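You operate a simulated robot arm through the tools that you are given. There is no shell and no other tool. Be economical: measure what you need, move in short steps, check, and stop when the job is done.

The job below is to be done with a simulated robot arm. You get a single attempt, and the scene is never put back.

TASK
Put the lint wad on the upper end shelf away on the top of the packing stand. Take the teal lid and put it on the upper end shelf. Turn the knob of disc two to 1. Press the up button of winder b three times. Open the washer drawer, put the green eye on the top of the packing stand away in the inside of the washer drawer, then shut the drawer. Take the black cloth on the top of the packing stand and put it away on the lower ledge between the green and blue plates. Take the eye with the largest size on its label from the top of the side bench and put it on top of the small white bobbin. Any order will do.

It is judged by the outcome, as a careful person would: the job done as asked, and still so three seconds after it is handed in. It fails if anything else is knocked over, pushed out of place, dropped, spilled or broken. Lids that push on must go on centred and level and be pressed home; caps that screw on are set level and turned clockwise until they are tight. Flat cloth is picked up by pressing the open fingertips on it (5 to 10 N) and closing them slowly along it; thin cloth reads only 2 to 8 mm in the jaws.

THE ROBOT
A 6-joint arm with a fingered hand on a trunk, on a base that drives. Base frame: it is fixed to the floor where the robot stands at the start and does not move with it; the origin is under the middle of the robot, x ahead of it, y to its left, z up. Readings come in mm, degrees, newtons and seconds.
With the tool pointing down near the work surface it reaches from about 160 to 700 mm from the robot's upright axis, wherever it stands. Its first joint turns from -166.0 to 166.0 degrees. Places, roughly: black cloth (7x6x5 cm) [3700, 2200, 600]; eye [8750, 250, 750]; green eye (3x3x2 cm) [3300, 2000, 600]; inside of the washer drawer [5500, 3500, 700]; knob of disc two [1200, -400, 800]; lint wad (7x5x2 cm) [500, 100, 800]; lower ledge between the green and blue plates (15x [300, -2120, 960]; small white bobbin (6x6x10 cm) [8900, 300, 800]; teal lid (8x8x5 cm) [700, 0, 400]; top of the packing stand [3400, 2100, 600]; up button of winder b [2900, -1400, 600]; upper end shelf [700, 100, 800]; washer drawer [5500, 3500, 700]. Payload 4 kg.
The tool frame sits at the grasp point between the pads (the TCP): z along the fingers, y along the line on which they close. The tips reach 26 mm beyond it. Largest opening 148 mm; the body of the gripper starts 73 mm behind the TCP. The gripper is a hand of 3 fingers: y runs from the thumb to the fingers, the wrist lies at [0, 0, -239] in the tool frame, and closing takes about 1.5 s.
Orientation is that of the tool frame in the base frame, as a unit quaternion [w, x, y, z]. With the fingers straight down and closing along the base's y, the tool's x points along the base's -x, its y along +y and its z along -z.

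THE INTERFACE
- The arm moves only by the tool play_rows. Its argument "increments" is a list of rows, each an object of numbers (a shift or turn left out is 0, a gripper value left out holds the last): "jaw": the finger opening in mm, from 0 to 148; "tx", "ty", "tz": the shift along the tool's x, y, z in units of 100 mm (1.0 is 100 mm); "wx", "wy", "wz": the turn, a rotation vector about the tool's x, y, z in units of 45 degrees (1.0 is 45 degrees). In form: [{"jaw": .., "tx": .., "ty": .., "tz": .., "wx": .., "wy": .., "wz": ..}, ...]. A call has 1 to 12 rows; each row is the pose to reach, as a shift and turn from the pose commanded when the call began, along the tool's axes at that moment. A call with a number of a shift or a turn outside -1 to 1 is refused whole. Each row takes 0.2 s and may step no farther than 50 mm and 8.6 degrees from the row before; otherwise, or with a gripper value out of range, the whole call is refused. Where a pose cannot be reached the arm comes as near as it can. A force on the tool above 40 N (or 10 N above the force at the start of the call, whichever is more), or a blocked arm, ends the call early, and 0.2 s more pass. Each finger travels about 153 mm/s and halts on what it meets, pressing with about 27 N; the grip force reading is that of the motor and also rises with nothing between the fingers. The clock runs only during rows and for 0.2 s after the last one: add rows that repeat a pose to give the fingers time. The reply holds the time, the measured pose of the TCP, the force on the tool along the base axes, the opening and the grip force, in the units named above and with some noise, with the torque about the TCP (base axes, N m) and any sound that the robot's microphone picked up.
- Cameras (640 x 400 px; columns grow to the right, rows downward): "scene" is now at [14.3, 137.4, 1441.8]; the picture's right is [-0.30, -0.96, 0.00], its down [-0.69, 0.21, -0.69] and it looks along [0.66, -0.20, -0.72] (base axes); focal length 264 px, centre (320, 200). "wrist" rides on the gripper at [68, -39, -90] in the tool frame; the picture's right is [0.50, 0.87, 0.00], its down [-0.66, 0.38, -0.65] and it looks along [-0.57, 0.33, 0.76] (tool axes); focal length 222 px, centre (320, 200). There is no depth. A picture from a camera that has moved, and an enlarged one, comes with that camera's place and axes in the base frame and with its lens.
- camera(camera): a new picture of that camera. The clock stands still meanwhile.
- raise_lower(by): slides the trunk up (or, below 0, down) by that many mm; the arm and the scene camera ride with it, the base frame stays. It gives what a move gives, with no picture.
- drive_base(legs): drives the robot by 1 to 6 legs, each [ahead, left, turn to the left] in mm, mm and degrees, along the robot's own axes; the way and the turn of a leg run together, so that a leg with both is an arc; at most 1500 mm and 180 degrees a leg. The arm and the cameras ride along, it lands a little off, and it stops where it bumps. It gives what a move gives.
- hand_shape(shape): the hand has 3 fingers and takes this shape, open, in about a second: jaw (thumb against the fingers, like two jaws); tri (thumb and two fingers); tip (a fingertip pinch); poke (one finger out to press); point (the index stretched); flat (the hand flat); cup (the hand cupped); fist (a fist). The gripper value then closes the fingers along that shape, each until it touches; the sizes above hold for jaw. It gives what a move gives, with no picture.
- aim_head(pan, tilt): turns the head with the scene camera to pan (to the left, within 155 degrees either way) and tilt (down, from -29 to 69), counted from straight ahead of the robot. It gives what a move gives.
- enlarge(camera, box): a new picture of the part [left, top, right, bottom] of that camera's present view, enlarged. The clock stands still meanwhile.
- hand_in(): hands the job in; it is judged then, once.

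Work in short steps. Places have to be worked out from the pictures, the camera data and where the tool is seen: move nearer, look again, correct. Check each grasp and each placing, and mend what went wrong. You have 207 turns and 192 pictures in all, those below and enlarged ones among them. Open the gripper and draw the arm clear of the work before you hand the job in, unless the task says otherwise.

The tools are called after ">>>" by a JSON object that holds its "name" and its "arguments". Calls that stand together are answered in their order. play_rows: Moves the arm, as the interface text tells. Its arguments: {"type":"object","properties":{"increments":{"type":"array","items":{"type":"object","properties":{"jaw":{"type":"number"},"tx":{"type":"number"},"ty":{"type":"number"},"tz":{"type":"number"},"wx":{"type":"number"},"wy":{"type":"number"},"wz":{"type":"number"}}}}},"required":["increments"]} The other tools are called the same way: raise_lower (by) slides the trunk up or down; hand_shape (shape) gives the hand a shape; drive_base (legs) drives the base; aim_head (pan, tilt) turns the head that bears the scene camera; camera (camera) takes a picture; enlarge (camera, box) takes an enlarged picture of a part of a camera's view; hand_in () hands the job in.

At the start:

```text
time: 0.0
eef_pos: [375.6, 177.4, 1049.9]
ee_rot: [0.0, 0.0, 1.0, -0.001]
force: [-0.7, 1.0, 0.2]
torque: [-0.01, 0.0, 0.03]
gripper_width: 147.8
grasp_force: 0.1
shape: jaw
trunk travel left (down, up): [-400.0, 190.0]
robot x, y, heading: [-0.9, 0.3, -0.1]
head pan, tilt: [-17.2, 46.4]
```

scene: 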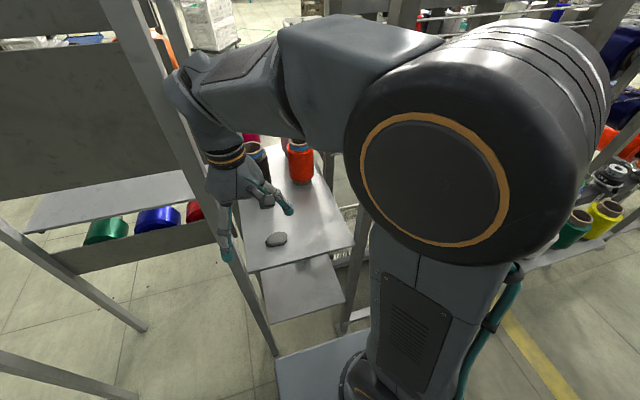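
wrist: 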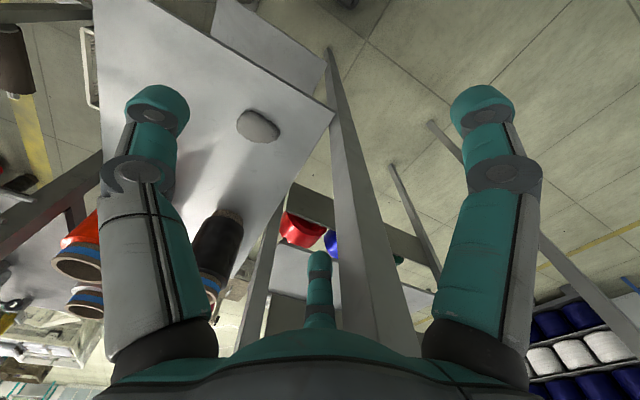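

I'll first look around for the lid and the near shelf.

>>> {"name": "aim_head", "arguments": {"pan": 0, "tilt": 50}}

>>> {"name": "camera", "arguments": {"camera": "scene"}}

>>> {"name": "aim_head", "arguments": {"pan": 0, "tilt": 15}}

>>> {"name": "camera", "arguments": {"camera": "scene"}}

>>> {"name": "aim_head", "arguments": {"pan": -60, "tilt": 20}}

>>> {"name": "camera", "arguments": {"camera": "scene"}}

>>> {"name": "aim_head", "arguments": {"pan": 60, "tilt": 20}}

>>> {"name": "camera", "arguments": {"camera": "scene"}}

```text
time: 0.8
eef_pos: [374.7, 178.4, 1049.9]
ee_rot: [0.0, 0.0, 1.0, 0.0]
force: [-0.3, -0.6, 0.5]
torque: [-0.01, -0.04, -0.01]
gripper_width: 148.1
grasp_force: 0.0
shape: jaw
trunk travel left (down, up): [-400.0, 190.0]
robot x, y, heading: [0.6, -0.0, -0.2]
head pan, tilt: [0.0, 50.0]
```

```text
189 pictures are left
camera scene: at [14.8, 161.1, 1437.0], right [0.0, -1.0, 0.0], down [-0.77, 0.0, -0.64], along [0.64, 0.0, -0.77], focal length 264 px, centre (320, 200)
```

scene: 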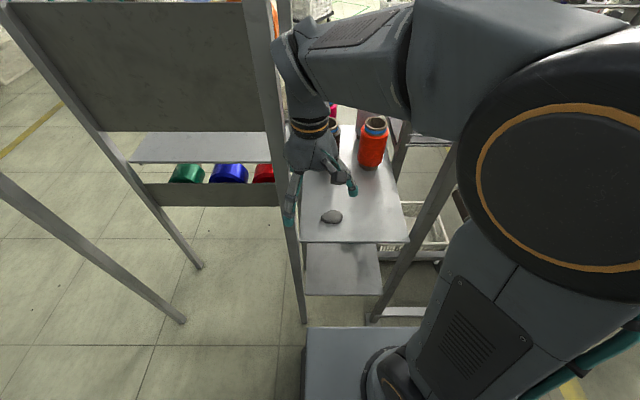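

```text
time: 1.8
eef_pos: [375.3, 177.5, 1049.4]
ee_rot: [0.0, 0.0, 1.0, 0.0]
force: [-0.1, 0.4, -0.1]
torque: [0.02, 0.0, 0.0]
gripper_width: 147.7
grasp_force: 0.1
shape: jaw
trunk travel left (down, up): [-400.0, 190.0]
robot x, y, heading: [1.0, -0.9, 0.1]
head pan, tilt: [0.0, 15.0]
```

```text
188 pictures are left
camera scene: at [31.2, 161.2, 1490.6], right [0.0, -1.0, 0.0], down [-0.26, 0.0, -0.97], along [0.97, 0.0, -0.26], focal length 264 px, centre (320, 200)
```

scene: 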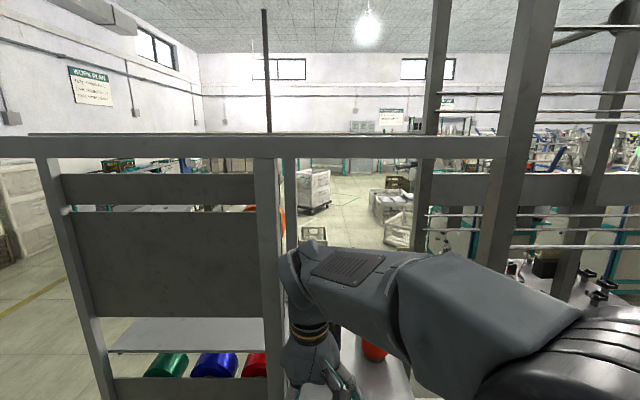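

```text
time: 3.1
eef_pos: [375.6, 178.6, 1048.7]
ee_rot: [0.0, 0.0, 1.0, -0.001]
force: [0.5, -0.6, -0.2]
torque: [0.02, 0.01, -0.02]
gripper_width: 148.0
grasp_force: 0.1
shape: jaw
trunk travel left (down, up): [-400.0, 190.0]
robot x, y, heading: [-0.3, 1.2, 0.1]
head pan, tilt: [-60.0, 20.0]
```

```text
187 pictures are left
camera scene: at [-15.6, 80.6, 1482.5], right [-0.87, -0.5, 0.0], down [-0.17, 0.3, -0.94], along [0.47, -0.81, -0.34], focal length 264 px, centre (320, 200)
```

scene: 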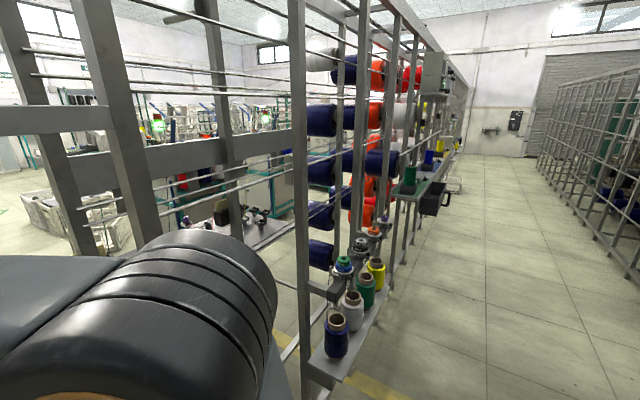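

```text
time: 5.1
eef_pos: [375.5, 176.8, 1049.3]
ee_rot: [0.001, 0.0, 1.0, 0.0]
force: [-0.2, -0.5, 0.5]
torque: [0.0, -0.02, -0.01]
gripper_width: 147.8
grasp_force: 0.0
shape: jaw
trunk travel left (down, up): [-400.0, 190.0]
robot x, y, heading: [0.1, -1.8, 0.1]
head pan, tilt: [60.0, 20.0]
```

```text
186 pictures are left
camera scene: at [-15.6, 241.8, 1482.5], right [0.87, -0.5, 0.0], down [-0.17, -0.3, -0.94], along [0.47, 0.81, -0.34], focal length 264 px, centre (320, 200)
```

scene: 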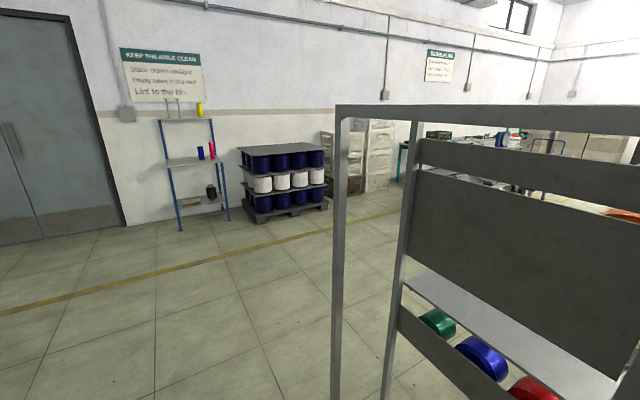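

The lid is probably on the lower shelf beneath; I back off and lower the trunk to see in.

>>> {"name": "drive_base", "arguments": {"legs": [[-600, 0, 0]]}}

>>> {"name": "raise_lower", "arguments": {"by": -400}}

>>> {"name": "aim_head", "arguments": {"pan": 0, "tilt": 22}}

>>> {"name": "camera", "arguments": {"camera": "scene"}}

>>> {"name": "camera", "arguments": {"camera": "wrist"}}

```text
time: 8.3
eef_pos: [-188.0, 184.6, 1050.5]
ee_rot: [0.002, -0.009, 1.0, 0.001]
force: [0.4, 0.3, -0.3]
torque: [0.02, -0.03, 0.04]
gripper_width: 147.7
grasp_force: 0.1
shape: jaw
trunk travel left (down, up): [-400.0, 190.0]
robot x, y, heading: [-556.0, -0.9, 0.8]
head pan, tilt: [60.0, 20.0]
stopped in leg 1: the robot was blocked; the commanded pose is now the measured one
```

```text
time: 12.1
eef_pos: [-187.4, 184.8, 649.5]
ee_rot: [0.001, -0.009, 1.0, -0.001]
force: [0.1, -0.3, 0.0]
torque: [0.0, -0.02, 0.01]
gripper_width: 147.9
grasp_force: 0.1
shape: jaw
trunk travel left (down, up): [0.0, 590.0]
robot x, y, heading: [-558.2, 3.7, 1.1]
head pan, tilt: [60.0, 20.0]
```

```text
time: 13.4
eef_pos: [-187.0, 184.8, 650.6]
ee_rot: [0.001, -0.009, 1.0, 0.0]
force: [0.1, -0.4, -0.7]
torque: [-0.03, -0.02, -0.01]
gripper_width: 147.9
grasp_force: 0.0
shape: jaw
trunk travel left (down, up): [0.0, 590.0]
robot x, y, heading: [-558.2, 3.4, 0.8]
head pan, tilt: [0.0, 22.0]
```

```text
185 pictures are left
camera scene: at [-531.4, 163.0, 1079.3], right [0.02, -1.0, 0.0], down [-0.37, -0.01, -0.93], along [0.93, 0.02, -0.37], focal length 264 px, centre (320, 200)
```

scene: 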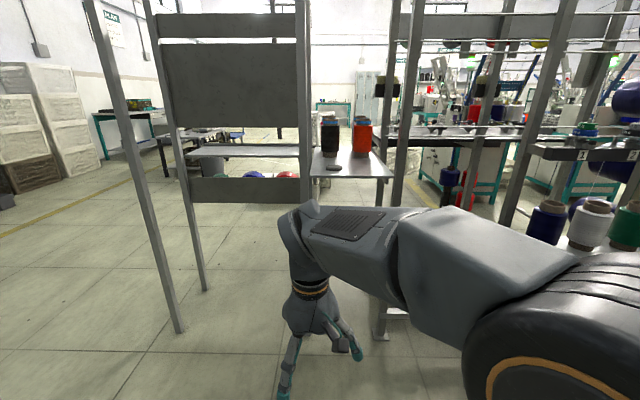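

```text
184 pictures are left
camera wrist: at [-253.3, 144.0, 739.3], right [-0.52, 0.86, 0.0], down [0.65, 0.39, 0.65], along [0.56, 0.34, -0.76], focal length 222 px, centre (320, 200)
```

wrist: 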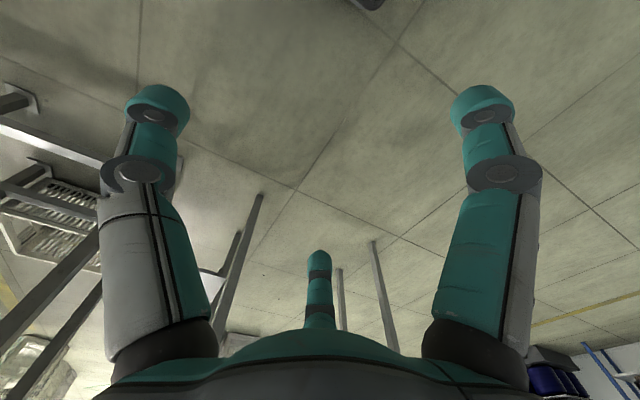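

The arm blocks the view, so I turn the hand to point ahead with the camera on top; then the wrist camera can look under the shelf.

>>> {"name": "play_rows", "arguments": {"increments": [{"tx": -0.1, "wx": -0.118, "wz": 0.118}, {"tx": -0.2, "wx": -0.236, "wz": 0.236}, {"tx": -0.3, "wx": -0.354, "wz": 0.354}, {"tx": -0.4, "wx": -0.472, "wz": 0.472}, {"tx": -0.5, "wx": -0.59, "wz": 0.59}, {"tx": -0.6, "wx": -0.708, "wz": 0.708}, {"tx": -0.8, "wx": -0.826, "wz": 0.826}, {"tx": -1.0, "wx": -0.943, "wz": 0.943}]}}

```text
time: 15.2
eef_pos: [-85.9, 187.4, 649.8]
ee_rot: [-0.003, 0.346, 0.869, 0.355]
force: [-0.8, -0.2, 0.1]
torque: [0.0, -0.01, 0.03]
gripper_width: 148.0
grasp_force: 0.0
shape: jaw
trunk travel left (down, up): [0.0, 590.0]
robot x, y, heading: [-563.2, 4.0, 1.1]
head pan, tilt: [0.0, 22.0]
```

Working; continue the turn.

>>> {"name": "play_rows", "arguments": {"increments": [{"wx": -0.118, "wz": 0.118}, {"wx": -0.236, "wz": 0.236}, {"wx": -0.354, "wz": 0.354}, {"wx": -0.472, "wz": 0.472}, {"wx": -0.59, "wz": 0.59}, {"wx": -0.708, "wz": 0.708}, {"wx": -0.826, "wz": 0.826}, {"wx": -0.943, "wz": 0.943}]}}

>>> {"name": "play_rows", "arguments": {"increments": [{"wx": -0.118, "wz": 0.118}, {"wx": -0.236, "wz": 0.236}, {"wx": -0.354, "wz": 0.354}, {"wx": -0.472, "wz": 0.472}, {"wx": -0.59, "wz": 0.59}, {"wx": -0.708, "wz": 0.708}, {"wx": -0.826, "wz": 0.826}, {"wx": -0.943, "wz": 0.943}]}}

>>> {"name": "camera", "arguments": {"camera": "wrist"}}

>>> {"name": "camera", "arguments": {"camera": "scene"}}

```text
time: 17.0
eef_pos: [-79.6, 187.6, 654.5]
ee_rot: [-0.006, 0.609, 0.504, 0.613]
force: [-0.4, -0.6, 0.4]
torque: [0.04, -0.02, 0.01]
gripper_width: 147.9
grasp_force: 0.1
shape: jaw
out of reach, approached as far as the arm can: row 8
trunk travel left (down, up): [0.0, 590.0]
robot x, y, heading: [-558.2, 2.5, 1.1]
head pan, tilt: [0.0, 22.0]
```

```text
time: 18.8
eef_pos: [1.5, 125.0, 618.4]
ee_rot: [-0.033, 0.685, 0.028, 0.728]
force: [0.4, 0.0, -0.2]
torque: [0.01, 0.07, -0.01]
gripper_width: 147.7
grasp_force: 0.1
shape: jaw
out of reach, approached as far as the arm can: row 1, 2, 3, 4, 5, 6, 7, 8
trunk travel left (down, up): [0.0, 590.0]
robot x, y, heading: [-556.1, -0.6, 0.7]
head pan, tilt: [0.0, 22.0]
```

```text
183 pictures are left
camera wrist: at [-95.3, 154.3, 679.7], right [0.04, -0.87, 0.5], down [-0.58, -0.43, -0.7], along [0.81, -0.26, -0.52], focal length 222 px, centre (320, 200)
```

wrist: 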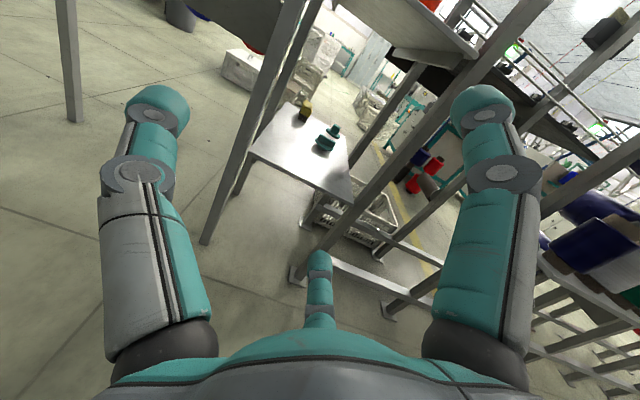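

```text
182 pictures are left
camera scene: at [-531.6, 162.9, 1079.3], right [0.02, -1.0, 0.0], down [-0.37, -0.01, -0.93], along [0.93, 0.02, -0.37], focal length 264 px, centre (320, 200)
```

scene: 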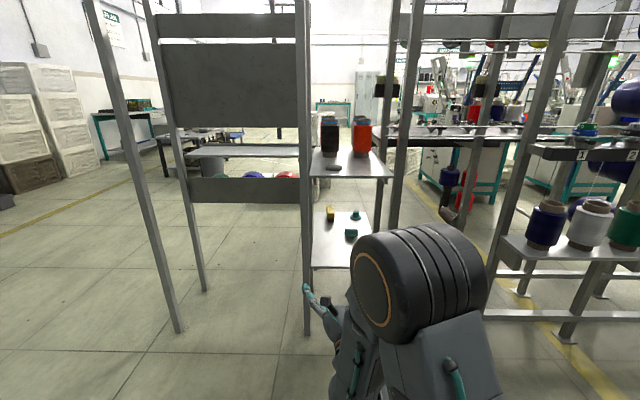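

The lower shelf is seen with several items; I enlarge.

>>> {"name": "enlarge", "arguments": {"camera": "scene", "box": [290, 110, 410, 280]}}

>>> {"name": "enlarge", "arguments": {"camera": "wrist", "box": [240, 80, 400, 200]}}

```text
2.35 times, centred on (350, 195) of scene
camera zoom: at [-531.6, 162.9, 1079.3], right [0.02, -1.0, 0.0], down [-0.37, -0.01, -0.93], along [0.93, 0.02, -0.37], focal length 622 px, centre (249, 212)
```

zoom: 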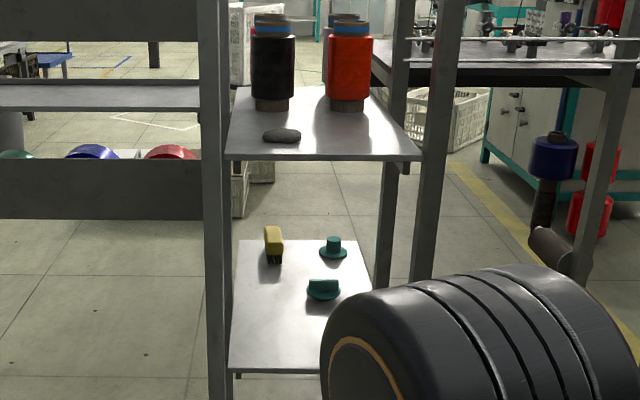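

```text
3.33 times, centred on (320, 140) of wrist
camera zoom: at [-95.3, 154.3, 679.7], right [0.04, -0.87, 0.5], down [-0.58, -0.43, -0.7], along [0.81, -0.26, -0.52], focal length 740 px, centre (320, 400)
```

zoom: 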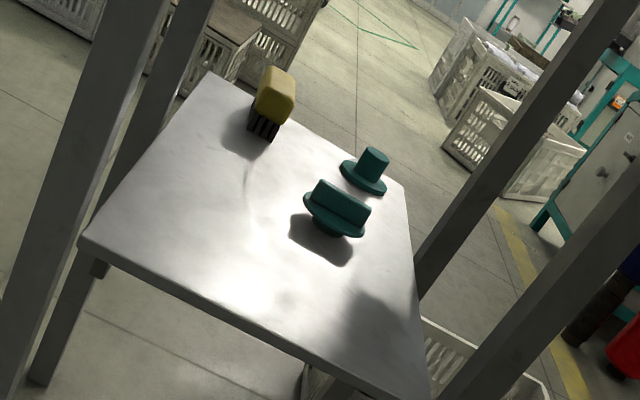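

The near teal piece (≈[665, 26, 413]) with a bar handle should be the lid. I shift the hand forward/right and pitch it 30° down.

>>> {"name": "play_rows", "arguments": {"increments": [{"tz": 0.2, "ty": 0.2, "tx": -0.1, "wy": -0.13}, {"tz": 0.4, "ty": 0.4, "tx": -0.2, "wy": -0.27}, {"tz": 0.6, "ty": 0.6, "tx": -0.3, "wy": -0.4}, {"tz": 0.8, "ty": 0.8, "tx": -0.4, "wy": -0.53}, {"tz": 0.9, "ty": 1.0, "tx": -0.5, "wy": -0.667}, {"tz": 0.9, "ty": 1.0, "tx": -0.5, "wy": -0.667}, {"tz": 0.9, "ty": 1.0, "tx": -0.5, "wy": -0.667}]}}

>>> {"name": "camera", "arguments": {"camera": "wrist"}}

```text
time: 20.4
eef_pos: [101.8, 31.3, 571.6]
ee_rot: [-0.026, 0.85, 0.037, 0.525]
force: [0.3, -0.2, -0.5]
torque: [-0.05, 0.02, 0.03]
gripper_width: 147.8
grasp_force: 0.1
shape: jaw
out of reach, approached as far as the arm can: row 1, 2, 3, 4
trunk travel left (down, up): [0.0, 590.0]
robot x, y, heading: [-559.8, -0.5, 1.1]
head pan, tilt: [0.0, 22.0]
```

```text
179 pictures are left
camera wrist: at [49.1, 64.1, 672.6], right [0.3, -0.84, 0.44], down [-0.84, -0.45, -0.3], along [0.45, -0.28, -0.85], focal length 222 px, centre (320, 200)
```

wrist: 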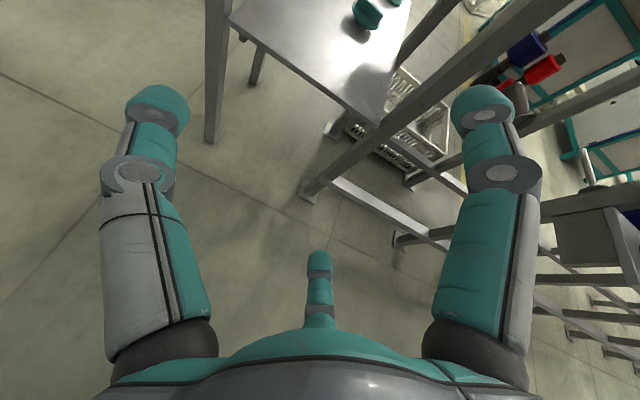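

Hand is pitched about 27° down at y≈31. I narrow the jaws to 110 and drive ahead to bring the hand between the posts over the lower shelf.

>>> {"name": "play_rows", "arguments": {"increments": [{"jaw": 110}, {"jaw": 110}]}}

>>> {"name": "drive_base", "arguments": {"legs": [[300, 0, -1]]}}

>>> {"name": "camera", "arguments": {"camera": "wrist"}}

>>> {"name": "camera", "arguments": {"camera": "scene"}}

```text
time: 21.0
eef_pos: [101.7, 31.2, 572.3]
ee_rot: [-0.026, 0.85, 0.037, 0.526]
force: [-0.5, 0.8, -0.7]
torque: [0.0, -0.01, 0.01]
gripper_width: 110.2
grasp_force: 0.0
shape: jaw
trunk travel left (down, up): [0.0, 590.0]
robot x, y, heading: [-563.1, 1.9, 1.0]
head pan, tilt: [0.0, 22.0]
```

```text
time: 23.1
eef_pos: [406.5, 29.0, 572.2]
ee_rot: [-0.024, 0.85, 0.034, 0.526]
force: [-0.7, 0.1, 0.0]
torque: [0.0, 0.03, -0.04]
gripper_width: 110.2
grasp_force: 0.1
shape: jaw
trunk travel left (down, up): [0.0, 590.0]
robot x, y, heading: [-252.7, 2.3, 0.4]
head pan, tilt: [0.0, 22.0]
```

```text
178 pictures are left
camera wrist: at [353.1, 63.1, 672.5], right [0.29, -0.85, 0.44], down [-0.84, -0.45, -0.3], along [0.45, -0.29, -0.85], focal length 222 px, centre (320, 200)
```

wrist: 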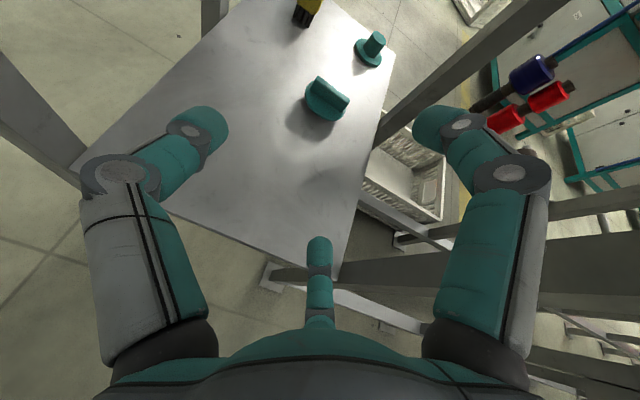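

```text
177 pictures are left
camera scene: at [-226.4, 166.8, 1079.3], right [0.01, -1.0, 0.0], down [-0.37, 0.0, -0.93], along [0.93, 0.01, -0.37], focal length 264 px, centre (320, 200)
```

scene: 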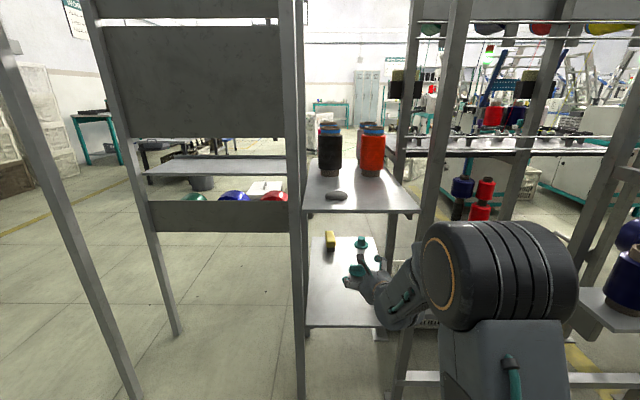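

>>> {"name": "enlarge", "arguments": {"camera": "wrist", "box": [250, 20, 410, 140]}}

>>> {"name": "enlarge", "arguments": {"camera": "scene", "box": [300, 170, 420, 330]}}

```text
3.33 times, centred on (330, 80) of wrist
camera zoom: at [353.1, 63.1, 672.5], right [0.29, -0.85, 0.44], down [-0.84, -0.45, -0.3], along [0.45, -0.29, -0.85], focal length 740 px, centre (287, 600)
```

zoom: 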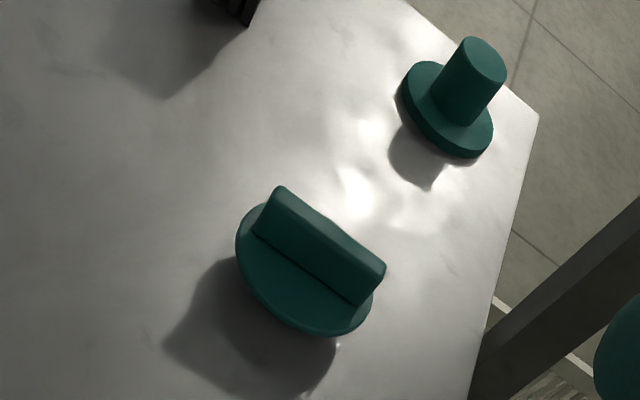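

```text
2.50 times, centred on (360, 250) of scene
camera zoom: at [-226.4, 166.8, 1079.3], right [0.01, -1.0, 0.0], down [-0.37, 0.0, -0.93], along [0.93, 0.01, -0.37], focal length 661 px, centre (220, 75)
```

zoom: 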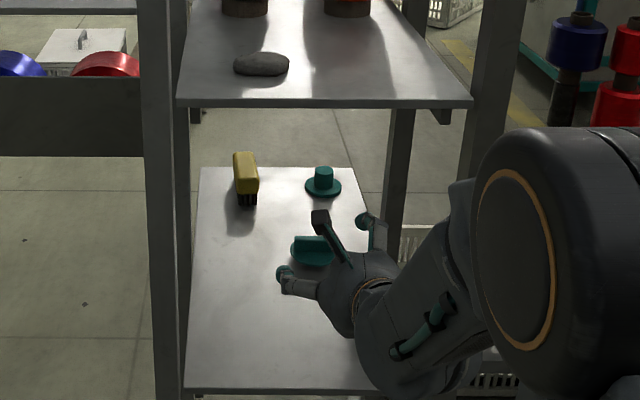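

The bar handle is about y∈[0,57], centre ≈[635, 28], top z≈462. I drive in 150 more, then check.

>>> {"name": "drive_base", "arguments": {"legs": [[150, 0, 0]]}}

>>> {"name": "play_rows", "arguments": {"increments": [{"tx": -0.2}, {"tx": -0.4}, {"tx": -0.6}, {"tx": -0.6}]}}

>>> {"name": "camera", "arguments": {"camera": "wrist"}}

```text
time: 24.4
eef_pos: [555.8, 30.3, 572.1]
ee_rot: [-0.023, 0.85, 0.032, 0.526]
force: [-0.5, 0.1, 0.3]
torque: [0.04, 0.02, 0.01]
gripper_width: 110.4
grasp_force: 0.2
shape: jaw
trunk travel left (down, up): [0.0, 590.0]
robot x, y, heading: [-104.3, 5.0, 0.8]
head pan, tilt: [0.0, 22.0]
```

```text
time: 25.4
eef_pos: [529.5, 27.5, 517.8]
ee_rot: [-0.023, 0.85, 0.033, 0.526]
force: [0.0, -0.5, 0.2]
torque: [0.0, 0.0, -0.01]
gripper_width: 110.3
grasp_force: 0.1
shape: jaw
trunk travel left (down, up): [0.0, 590.0]
robot x, y, heading: [-104.8, 5.5, 0.5]
head pan, tilt: [0.0, 22.0]
```

```text
174 pictures are left
camera wrist: at [476.3, 60.6, 618.5], right [0.29, -0.85, 0.44], down [-0.84, -0.45, -0.3], along [0.45, -0.29, -0.85], focal length 222 px, centre (320, 200)
```

wrist: 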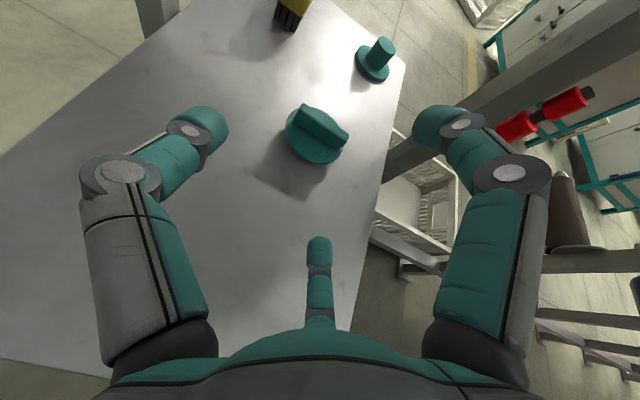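

Bar top centre ≈[642, 26, 456]. The hand really has three fingers spread out; before grasping I test how they close, in the air.

>>> {"name": "play_rows", "arguments": {"increments": [{"jaw": 50}, {"jaw": 50}, {"jaw": 50}, {"jaw": 50}]}}

>>> {"name": "camera", "arguments": {"camera": "wrist"}}

>>> {"name": "hand_shape", "arguments": {"shape": "tip"}}

>>> {"name": "camera", "arguments": {"camera": "wrist"}}

```text
time: 26.4
eef_pos: [529.3, 28.1, 517.8]
ee_rot: [-0.024, 0.85, 0.034, 0.526]
force: [0.0, 0.3, 0.3]
torque: [-0.02, 0.03, 0.02]
gripper_width: 50.6
grasp_force: 0.0
shape: jaw
trunk travel left (down, up): [0.0, 590.0]
robot x, y, heading: [-107.2, 9.2, 0.5]
head pan, tilt: [0.0, 22.0]
```

```text
173 pictures are left
camera wrist: at [476.4, 60.7, 618.7], right [0.29, -0.85, 0.44], down [-0.84, -0.45, -0.3], along [0.45, -0.29, -0.85], focal length 222 px, centre (320, 200)
```

wrist: 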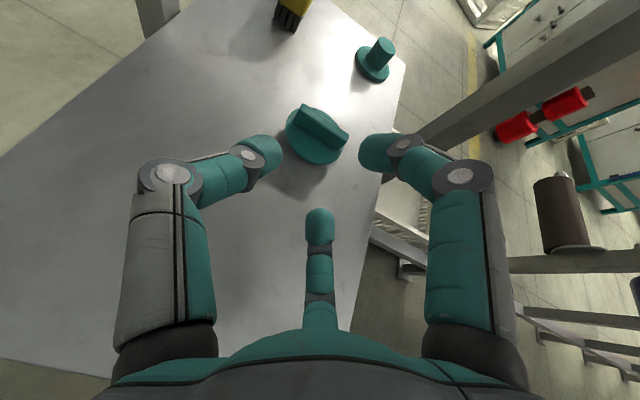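

```text
time: 27.3
eef_pos: [529.9, 28.6, 518.2]
ee_rot: [-0.023, 0.85, 0.033, 0.526]
force: [-0.2, 0.5, -0.2]
torque: [0.02, 0.03, 0.02]
gripper_width: 147.9
grasp_force: 0.1
shape: tip
trunk travel left (down, up): [0.0, 590.0]
robot x, y, heading: [-104.3, 3.6, 0.5]
head pan, tilt: [0.0, 22.0]
```

```text
172 pictures are left
camera wrist: at [476.4, 60.7, 618.7], right [0.29, -0.85, 0.44], down [-0.84, -0.45, -0.3], along [0.45, -0.29, -0.85], focal length 222 px, centre (320, 200)
```

wrist: 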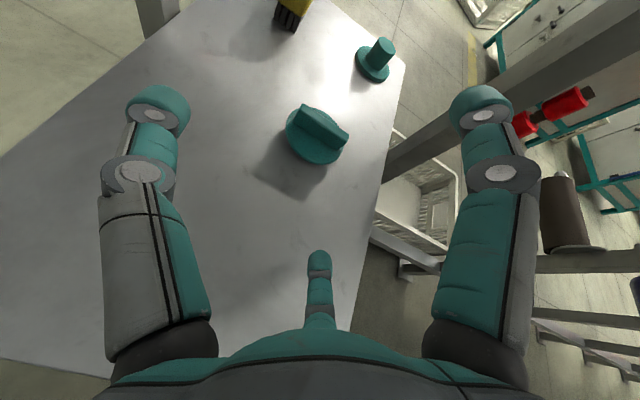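

The fingers close centrically in jaw. I test the tip and tri shapes too.

>>> {"name": "play_rows", "arguments": {"increments": [{"jaw": 50}, {"jaw": 50}, {"jaw": 50}, {"jaw": 50}, {"jaw": 50}]}}

>>> {"name": "camera", "arguments": {"camera": "wrist"}}

>>> {"name": "hand_shape", "arguments": {"shape": "tri"}}

>>> {"name": "play_rows", "arguments": {"increments": [{"jaw": 50}, {"jaw": 50}, {"jaw": 50}, {"jaw": 50}, {"jaw": 50}]}}

>>> {"name": "camera", "arguments": {"camera": "wrist"}}

```text
time: 28.5
eef_pos: [528.6, 27.4, 519.3]
ee_rot: [-0.024, 0.85, 0.033, 0.526]
force: [-0.8, -0.3, -0.4]
torque: [-0.05, 0.01, 0.0]
gripper_width: 50.3
grasp_force: 0.1
shape: tip
trunk travel left (down, up): [0.0, 590.0]
robot x, y, heading: [-106.5, 9.4, 1.0]
head pan, tilt: [0.0, 22.0]
```

```text
171 pictures are left
camera wrist: at [476.4, 60.7, 618.7], right [0.29, -0.85, 0.44], down [-0.84, -0.45, -0.3], along [0.45, -0.29, -0.85], focal length 222 px, centre (320, 200)
```

wrist: 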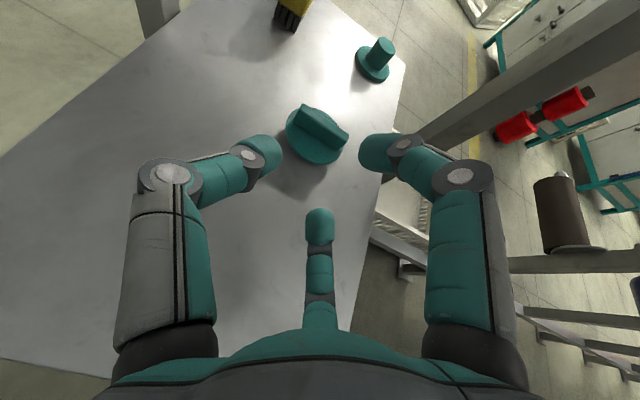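

```text
time: 29.4
eef_pos: [529.4, 27.0, 519.8]
ee_rot: [-0.023, 0.849, 0.032, 0.526]
force: [0.3, 0.5, 0.1]
torque: [-0.01, 0.02, 0.02]
gripper_width: 147.8
grasp_force: 0.0
shape: tri
trunk travel left (down, up): [0.0, 590.0]
robot x, y, heading: [-103.6, 6.0, 0.7]
head pan, tilt: [0.0, 22.0]
```

```text
time: 30.6
eef_pos: [529.7, 26.9, 518.6]
ee_rot: [-0.023, 0.85, 0.033, 0.526]
force: [-0.9, 0.2, -0.8]
torque: [-0.02, 0.01, -0.03]
gripper_width: 50.4
grasp_force: 0.1
shape: tri
trunk travel left (down, up): [0.0, 590.0]
robot x, y, heading: [-102.2, 6.8, 0.4]
head pan, tilt: [0.0, 22.0]
```

```text
170 pictures are left
camera wrist: at [476.4, 60.7, 618.7], right [0.29, -0.85, 0.44], down [-0.84, -0.45, -0.3], along [0.45, -0.29, -0.85], focal length 222 px, centre (320, 200)
```

wrist: 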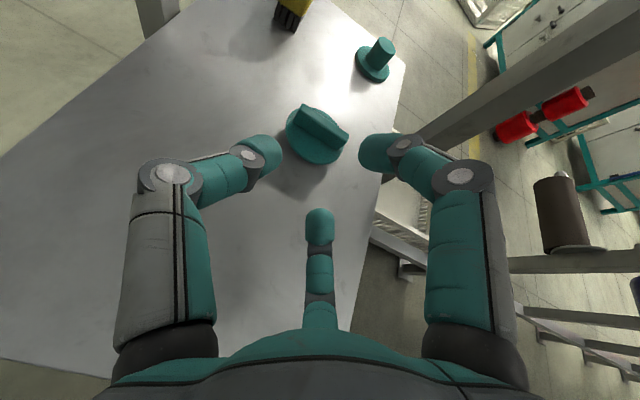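

All shapes close centrically (thumb at −y, two fingers at +y). So I'll grip the bar from a steep angle across its thickness: back out, then roll −90° and pitch to ~67° down.

>>> {"name": "drive_base", "arguments": {"legs": [[-260, 0, 0]]}}

>>> {"name": "hand_shape", "arguments": {"shape": "jaw"}}

>>> {"name": "play_rows", "arguments": {"increments": [{"wx": 0.058, "wy": -0.058, "wz": -0.159}, {"wx": 0.116, "wy": -0.116, "wz": -0.318}, {"wx": 0.174, "wy": -0.174, "wz": -0.477}, {"wx": 0.232, "wy": -0.232, "wz": -0.636}, {"wx": 0.29, "wy": -0.29, "wz": -0.795}, {"wx": 0.348, "wy": -0.348, "wz": -0.955}]}}

>>> {"name": "play_rows", "arguments": {"increments": [{"wx": 0.058, "wy": -0.058, "wz": -0.159}, {"wx": 0.116, "wy": -0.116, "wz": -0.318}, {"wx": 0.174, "wy": -0.174, "wz": -0.477}, {"wx": 0.232, "wy": -0.232, "wz": -0.636}, {"wx": 0.29, "wy": -0.29, "wz": -0.795}, {"wx": 0.348, "wy": -0.348, "wz": -0.955}]}}

>>> {"name": "camera", "arguments": {"camera": "scene"}}

```text
time: 32.5
eef_pos: [267.5, 26.4, 517.7]
ee_rot: [-0.025, 0.849, 0.035, 0.526]
force: [0.5, 0.4, 0.2]
torque: [0.0, -0.02, 0.03]
gripper_width: 50.3
grasp_force: 0.2
shape: tri
trunk travel left (down, up): [0.0, 590.0]
robot x, y, heading: [-366.6, 4.1, 0.3]
head pan, tilt: [0.0, 22.0]
```

```text
time: 33.4
eef_pos: [267.1, 26.9, 518.4]
ee_rot: [-0.025, 0.849, 0.035, 0.526]
force: [0.4, -0.6, -0.5]
torque: [0.01, -0.02, -0.03]
gripper_width: 147.9
grasp_force: 0.0
shape: jaw
trunk travel left (down, up): [0.0, 590.0]
robot x, y, heading: [-366.2, 4.1, 0.8]
head pan, tilt: [0.0, 22.0]
```

```text
time: 34.8
eef_pos: [267.6, 27.0, 517.9]
ee_rot: [0.061, 0.829, 0.413, 0.371]
force: [-0.2, -0.3, 0.4]
torque: [-0.01, 0.04, -0.02]
gripper_width: 148.0
grasp_force: 0.1
shape: jaw
trunk travel left (down, up): [0.0, 590.0]
robot x, y, heading: [-368.3, 1.9, 0.5]
head pan, tilt: [0.0, 22.0]
```

```text
time: 36.2
eef_pos: [267.5, 26.6, 519.0]
ee_rot: [0.136, 0.662, 0.721, 0.151]
force: [0.0, -0.9, 0.7]
torque: [0.04, -0.01, -0.01]
gripper_width: 147.6
grasp_force: 0.0
shape: jaw
trunk travel left (down, up): [0.0, 590.0]
robot x, y, heading: [-368.2, 5.8, 0.7]
head pan, tilt: [0.0, 22.0]
```

```text
169 pictures are left
camera scene: at [-338.7, 165.6, 1079.3], right [0.01, -1.0, 0.0], down [-0.37, 0.0, -0.93], along [0.93, 0.01, -0.37], focal length 264 px, centre (320, 200)
```

scene: 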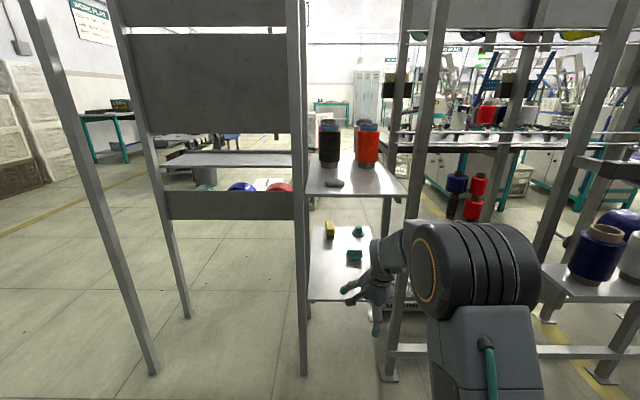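

I look at my own arm to know where its elbow runs relative to shelf and post.

>>> {"name": "aim_head", "arguments": {"pan": -30, "tilt": 55}}

>>> {"name": "camera", "arguments": {"camera": "scene"}}

```text
time: 37.2
eef_pos: [268.2, 26.4, 517.9]
ee_rot: [0.135, 0.663, 0.721, 0.152]
force: [0.3, 0.0, 0.8]
torque: [0.0, 0.0, 0.01]
gripper_width: 147.8
grasp_force: 0.0
shape: jaw
trunk travel left (down, up): [0.0, 590.0]
robot x, y, heading: [-366.2, 0.5, 0.5]
head pan, tilt: [-30.0, 55.0]
```

```text
168 pictures are left
camera scene: at [-368.6, 129.3, 1030.5], right [-0.49, -0.87, 0.0], down [-0.71, 0.4, -0.57], along [0.5, -0.28, -0.82], focal length 264 px, centre (320, 200)
```

scene: 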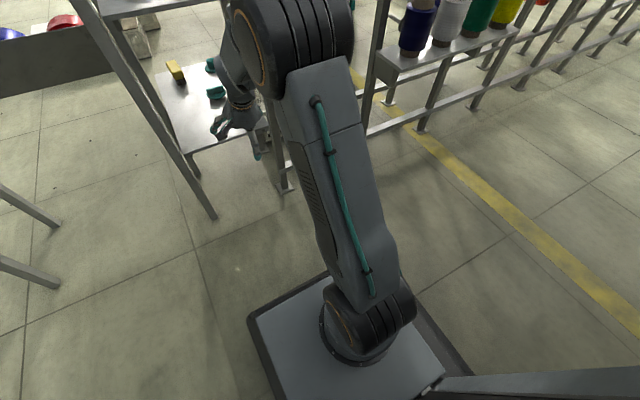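

The elbow must stay outside the shelf edge, so I stretch the arm out (robot staying back) with pitch ≈50°. First step: move hand ahead and ease pitch.

>>> {"name": "play_rows", "arguments": {"increments": [{"ty": 0.2, "tz": 0.1, "wx": -0.12}, {"ty": 0.45, "tz": 0.2, "wx": -0.24}, {"ty": 0.7, "tz": 0.3, "wx": -0.36}, {"ty": 0.9, "tz": 0.4, "wx": -0.36}, {"ty": 0.9, "tz": 0.4, "wx": -0.36}]}}

>>> {"name": "play_rows", "arguments": {"increments": [{"ty": 0.2, "tz": 0.2}, {"ty": 0.4, "tz": 0.4}, {"ty": 0.6, "tz": 0.6}, {"ty": 0.7, "tz": 0.7}, {"ty": 0.7, "tz": 0.7}]}}

>>> {"name": "camera", "arguments": {"camera": "scene"}}

```text
time: 38.4
eef_pos: [366.5, 34.5, 517.9]
ee_rot: [0.228, 0.637, 0.692, 0.251]
force: [0.2, -0.3, 0.8]
torque: [0.0, 0.01, -0.01]
gripper_width: 148.1
grasp_force: 0.1
shape: jaw
trunk travel left (down, up): [0.0, 590.0]
robot x, y, heading: [-367.1, 1.7, 0.7]
head pan, tilt: [-30.0, 55.0]
```

```text
time: 39.6
eef_pos: [465.8, 43.7, 507.4]
ee_rot: [0.227, 0.638, 0.692, 0.25]
force: [0.8, -0.3, 0.2]
torque: [0.0, 0.02, 0.01]
gripper_width: 148.2
grasp_force: 0.0
shape: jaw
trunk travel left (down, up): [0.0, 590.0]
robot x, y, heading: [-368.1, 6.7, 0.7]
head pan, tilt: [-30.0, 55.0]
```

```text
167 pictures are left
camera scene: at [-368.6, 129.2, 1030.4], right [-0.49, -0.87, 0.0], down [-0.71, 0.4, -0.57], along [0.5, -0.28, -0.82], focal length 264 px, centre (320, 200)
```

scene: 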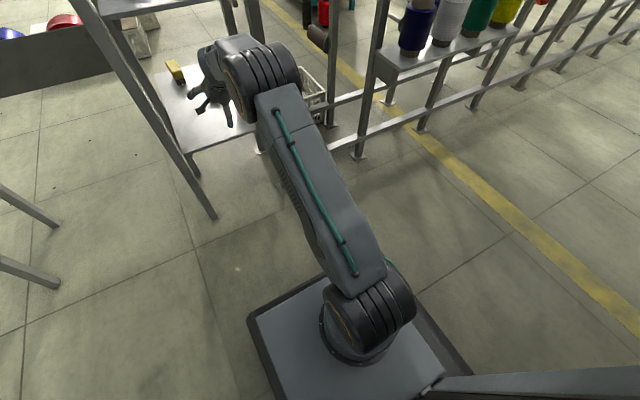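

Reach is fine (elbow ≈[143, −20, 722]). I drive 120 ahead and slightly right, then look with the wrist camera.

>>> {"name": "drive_base", "arguments": {"legs": [[120, -15, 0]]}}

>>> {"name": "camera", "arguments": {"camera": "wrist"}}

>>> {"name": "camera", "arguments": {"camera": "scene"}}

```text
time: 40.8
eef_pos: [584.7, 29.6, 507.8]
ee_rot: [0.228, 0.637, 0.692, 0.252]
force: [-0.3, -0.4, -0.6]
torque: [0.02, 0.04, -0.04]
gripper_width: 147.7
grasp_force: 0.0
shape: jaw
trunk travel left (down, up): [0.0, 590.0]
robot x, y, heading: [-248.5, -9.5, 0.8]
head pan, tilt: [-30.0, 55.0]
```

```text
166 pictures are left
camera wrist: at [492.1, 89.2, 552.5], right [0.62, 0.55, 0.56], down [-0.07, -0.67, 0.74], along [0.78, -0.5, -0.38], focal length 222 px, centre (320, 200)
```

wrist: 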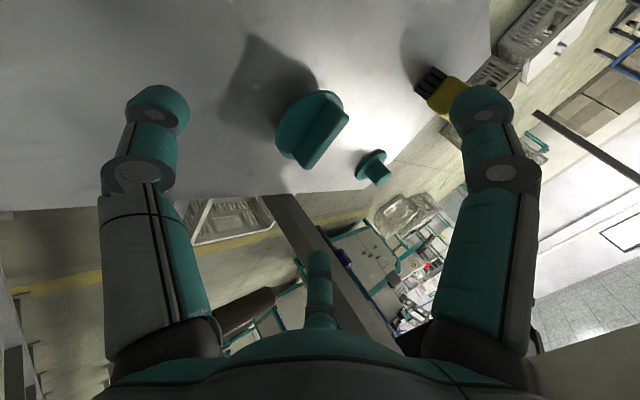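

```text
165 pictures are left
camera scene: at [-248.4, 115.6, 1030.4], right [-0.49, -0.87, 0.0], down [-0.71, 0.4, -0.57], along [0.5, -0.28, -0.82], focal length 264 px, centre (320, 200)
```

scene: 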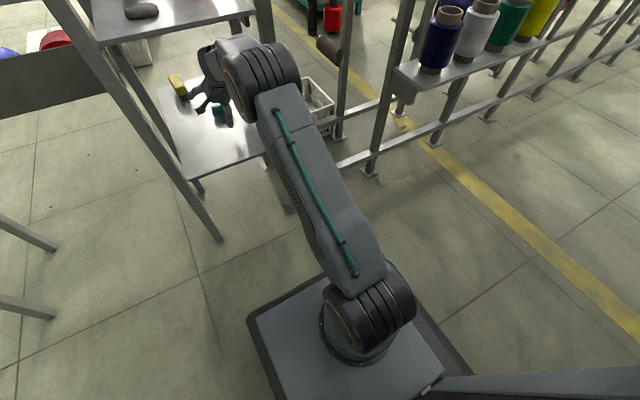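

>>> {"name": "enlarge", "arguments": {"camera": "wrist", "box": [240, 70, 400, 190]}}

```text
3.33 times, centred on (320, 130) of wrist
camera zoom: at [492.1, 89.2, 552.5], right [0.62, 0.55, 0.56], down [-0.07, -0.67, 0.74], along [0.78, -0.5, -0.38], focal length 740 px, centre (320, 433)
```

zoom: 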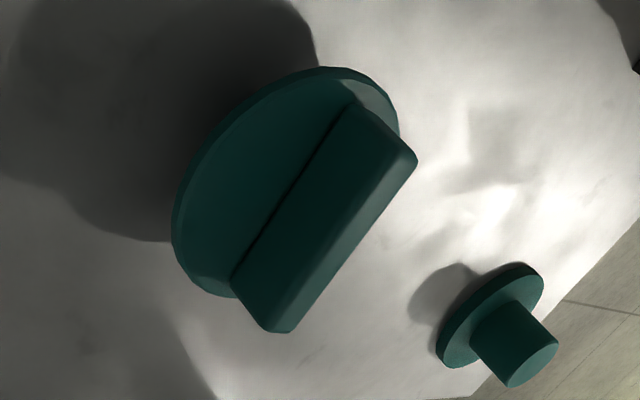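

Bar top runs ≈[632,7]–[639,59], z≈458. A direct grip at this slant engages little, so I'll hook closed fingers behind the bar and slide the lid to the shelf's front edge, where a steep grip is possible. Close and move above/behind the bar first.

>>> {"name": "play_rows", "arguments": {"increments": [{"jaw": 0}, {"jaw": 0}, {"jaw": 0}, {"jaw": 0}, {"jaw": 0, "ty": 0.2, "tz": 0.16}, {"jaw": 0, "ty": 0.4, "tz": 0.33}, {"jaw": 0, "ty": 0.64, "tz": 0.52}, {"jaw": 0, "ty": 0.64, "tz": 0.52}]}}

>>> {"name": "camera", "arguments": {"camera": "wrist"}}

>>> {"name": "camera", "arguments": {"camera": "scene"}}

```text
time: 42.6
eef_pos: [659.7, 39.3, 507.5]
ee_rot: [0.228, 0.637, 0.692, 0.251]
force: [0.4, -0.2, -0.2]
torque: [0.0, 0.0, 0.03]
gripper_width: 0.0
grasp_force: 26.3
shape: jaw
out of reach, approached as far as the arm can: row 7, 8
trunk travel left (down, up): [0.0, 590.0]
robot x, y, heading: [-249.2, -8.9, 0.6]
head pan, tilt: [-30.0, 55.0]
```

```text
163 pictures are left
camera wrist: at [567.7, 98.5, 550.8], right [0.62, 0.55, 0.55], down [-0.07, -0.67, 0.74], along [0.78, -0.5, -0.38], focal length 222 px, centre (320, 200)
```

wrist: 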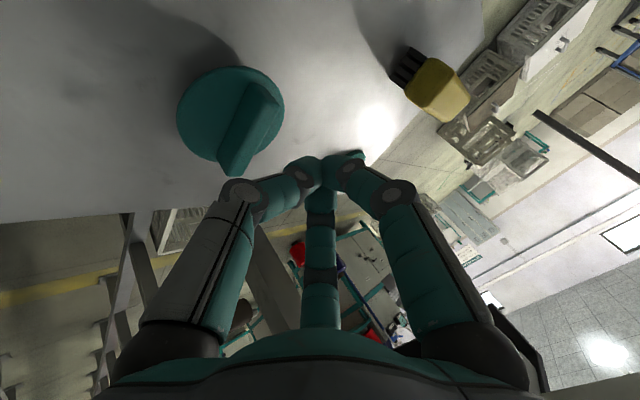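

```text
162 pictures are left
camera scene: at [-248.4, 115.6, 1030.4], right [-0.49, -0.87, 0.0], down [-0.71, 0.4, -0.57], along [0.5, -0.28, -0.82], focal length 264 px, centre (320, 200)
```

scene: 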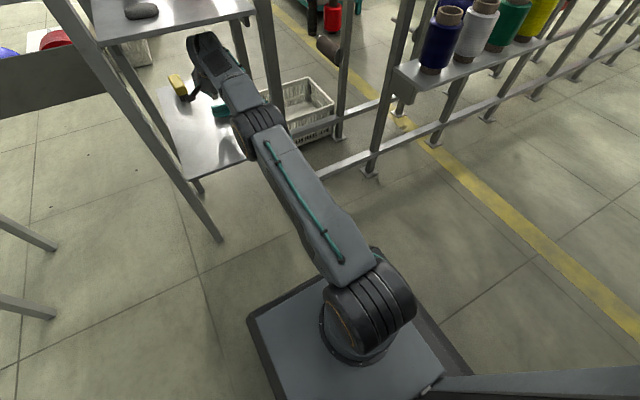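

The arm is at full stretch and above/behind the bar. I drive 30 ahead, then move along −y (down and back) to hook behind the bar.

>>> {"name": "drive_base", "arguments": {"legs": [[32, 0, 0]]}}

>>> {"name": "play_rows", "arguments": {"increments": [{"jaw": 0, "ty": -0.1, "tz": 0.02}, {"jaw": 0, "ty": -0.2, "tz": 0.04}, {"jaw": 0, "ty": -0.3, "tz": 0.06}, {"jaw": 0, "ty": -0.36, "tz": 0.08}]}}

>>> {"name": "camera", "arguments": {"camera": "wrist"}}

```text
time: 43.5
eef_pos: [692.3, 41.7, 506.4]
ee_rot: [0.227, 0.637, 0.693, 0.25]
force: [0.1, 0.0, -0.1]
torque: [-0.05, 0.01, 0.01]
gripper_width: 0.0
grasp_force: 27.1
shape: jaw
trunk travel left (down, up): [0.0, 590.0]
robot x, y, heading: [-215.8, -11.6, 0.7]
head pan, tilt: [-30.0, 55.0]
```

```text
time: 44.5
eef_pos: [672.0, 38.4, 478.7]
ee_rot: [0.228, 0.637, 0.692, 0.252]
force: [0.0, 1.2, -0.3]
torque: [-0.01, 0.03, 0.0]
gripper_width: 0.2
grasp_force: 26.8
shape: jaw
trunk travel left (down, up): [0.0, 590.0]
robot x, y, heading: [-215.4, -12.2, 0.3]
head pan, tilt: [-30.0, 55.0]
```

```text
161 pictures are left
camera wrist: at [579.3, 97.2, 522.0], right [0.62, 0.55, 0.56], down [-0.07, -0.67, 0.74], along [0.78, -0.5, -0.38], focal length 222 px, centre (320, 200)
```

wrist: 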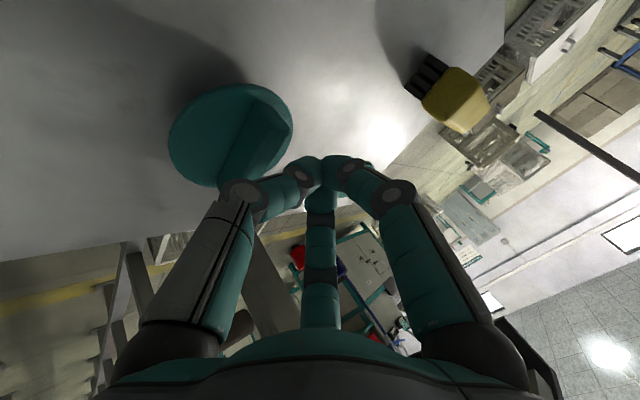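

The curled knuckle would ride on the bar. I back off up and try the "point" shape for a straight single finger.

>>> {"name": "play_rows", "arguments": {"increments": [{"ty": 0.2}, {"ty": 0.4}, {"ty": 0.5, "tz": -0.2}, {"ty": 0.5, "tz": -0.4}]}}

>>> {"name": "hand_shape", "arguments": {"shape": "point"}}

>>> {"name": "camera", "arguments": {"camera": "wrist"}}

>>> {"name": "hand_shape", "arguments": {"shape": "poke"}}

>>> {"name": "camera", "arguments": {"camera": "wrist"}}

```text
time: 45.5
eef_pos: [683.8, 39.7, 541.1]
ee_rot: [0.227, 0.637, 0.692, 0.251]
force: [0.2, -0.8, -0.6]
torque: [0.0, -0.03, -0.02]
gripper_width: 0.0
grasp_force: 27.1
shape: jaw
out of reach, approached as far as the arm can: row 2, 3
trunk travel left (down, up): [0.0, 590.0]
robot x, y, heading: [-215.2, -8.9, 0.7]
head pan, tilt: [-30.0, 55.0]
```

```text
time: 46.4
eef_pos: [683.0, 39.9, 539.4]
ee_rot: [0.227, 0.637, 0.693, 0.251]
force: [0.4, -0.4, -0.1]
torque: [0.03, 0.0, -0.03]
gripper_width: 0.1
grasp_force: 0.0
shape: point
trunk travel left (down, up): [0.0, 590.0]
robot x, y, heading: [-215.1, -10.3, 0.7]
head pan, tilt: [-30.0, 55.0]
```

```text
160 pictures are left
camera wrist: at [591.6, 99.1, 584.6], right [0.62, 0.55, 0.56], down [-0.07, -0.67, 0.74], along [0.78, -0.5, -0.38], focal length 222 px, centre (320, 200)
```

wrist: 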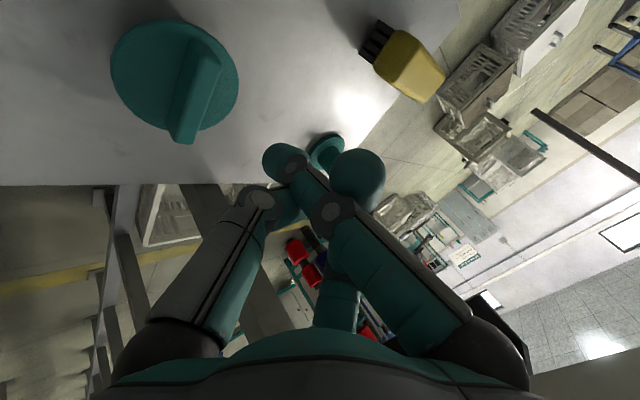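

```text
time: 47.3
eef_pos: [683.6, 40.4, 539.1]
ee_rot: [0.227, 0.637, 0.693, 0.251]
force: [0.2, -0.9, -0.2]
torque: [0.01, 0.01, 0.0]
gripper_width: 0.0
grasp_force: 0.2
shape: poke
trunk travel left (down, up): [0.0, 590.0]
robot x, y, heading: [-211.6, -10.9, 0.9]
head pan, tilt: [-30.0, 55.0]
```

```text
159 pictures are left
camera wrist: at [591.6, 99.1, 584.6], right [0.62, 0.55, 0.56], down [-0.07, -0.67, 0.74], along [0.78, -0.5, -0.38], focal length 222 px, centre (320, 200)
```

wrist: 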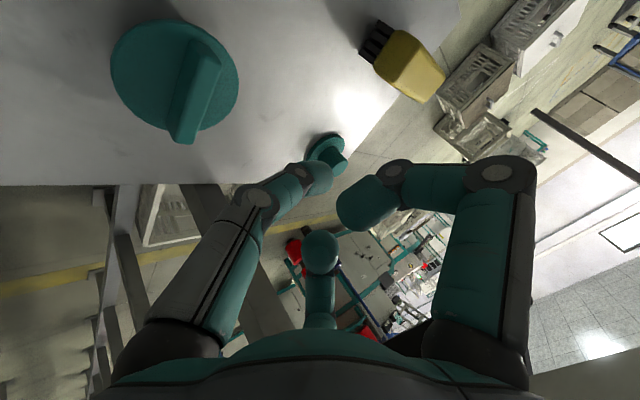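

I'll use the open thumb (straight, on the low side) as the hook. Drive 42 ahead, then open the jaw.

>>> {"name": "drive_base", "arguments": {"legs": [[42, 0, 0]]}}

>>> {"name": "hand_shape", "arguments": {"shape": "jaw"}}

>>> {"name": "camera", "arguments": {"camera": "wrist"}}

```text
time: 48.2
eef_pos: [726.2, 40.7, 539.7]
ee_rot: [0.227, 0.636, 0.693, 0.251]
force: [-0.9, 0.4, -0.4]
torque: [0.0, 0.01, -0.03]
gripper_width: 0.1
grasp_force: 0.1
shape: poke
trunk travel left (down, up): [0.0, 590.0]
robot x, y, heading: [-174.6, -9.8, 0.9]
head pan, tilt: [-30.0, 55.0]
```

```text
time: 49.1
eef_pos: [726.9, 40.3, 540.3]
ee_rot: [0.227, 0.637, 0.693, 0.251]
force: [-0.4, -0.9, 0.1]
torque: [-0.01, -0.01, 0.0]
gripper_width: 148.2
grasp_force: 0.1
shape: jaw
trunk travel left (down, up): [0.0, 590.0]
robot x, y, heading: [-170.8, -8.6, 0.7]
head pan, tilt: [-30.0, 55.0]
```

```text
158 pictures are left
camera wrist: at [634.0, 99.4, 584.7], right [0.62, 0.55, 0.56], down [-0.07, -0.67, 0.74], along [0.78, -0.5, -0.38], focal length 222 px, centre (320, 200)
```

wrist: 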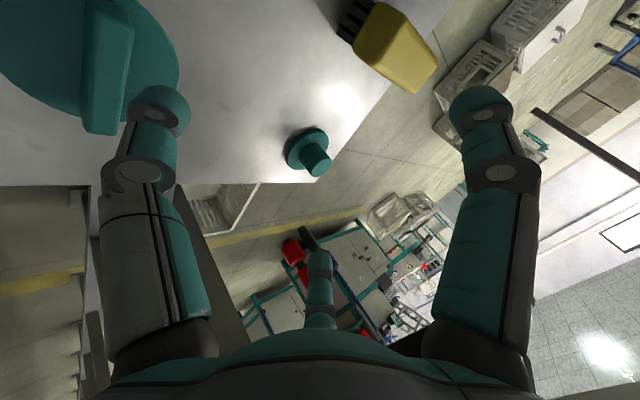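

Thumb sits just beyond the bar. I lower about 18 mm straight down, then check.

>>> {"name": "play_rows", "arguments": {"increments": [{"ty": -0.06, "tz": 0.07}, {"ty": -0.11, "tz": 0.14}, {"ty": -0.11, "tz": 0.14}]}}

>>> {"name": "enlarge", "arguments": {"camera": "wrist", "box": [0, 0, 240, 200]}}

```text
time: 49.9
eef_pos: [726.0, 41.1, 523.4]
ee_rot: [0.227, 0.636, 0.693, 0.251]
force: [0.3, -0.2, 0.0]
torque: [-0.03, 0.02, 0.01]
gripper_width: 147.8
grasp_force: 0.1
shape: jaw
trunk travel left (down, up): [0.0, 590.0]
robot x, y, heading: [-174.4, -7.9, 0.8]
head pan, tilt: [-30.0, 55.0]
```

```text
2.00 times, centred on (120, 100) of wrist
camera zoom: at [634.3, 100.0, 567.2], right [0.62, 0.55, 0.56], down [-0.07, -0.67, 0.74], along [0.78, -0.5, -0.38], focal length 444 px, centre (720, 400)
```

zoom: 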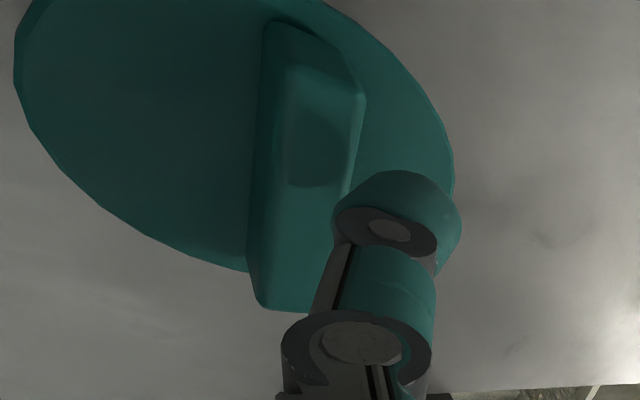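

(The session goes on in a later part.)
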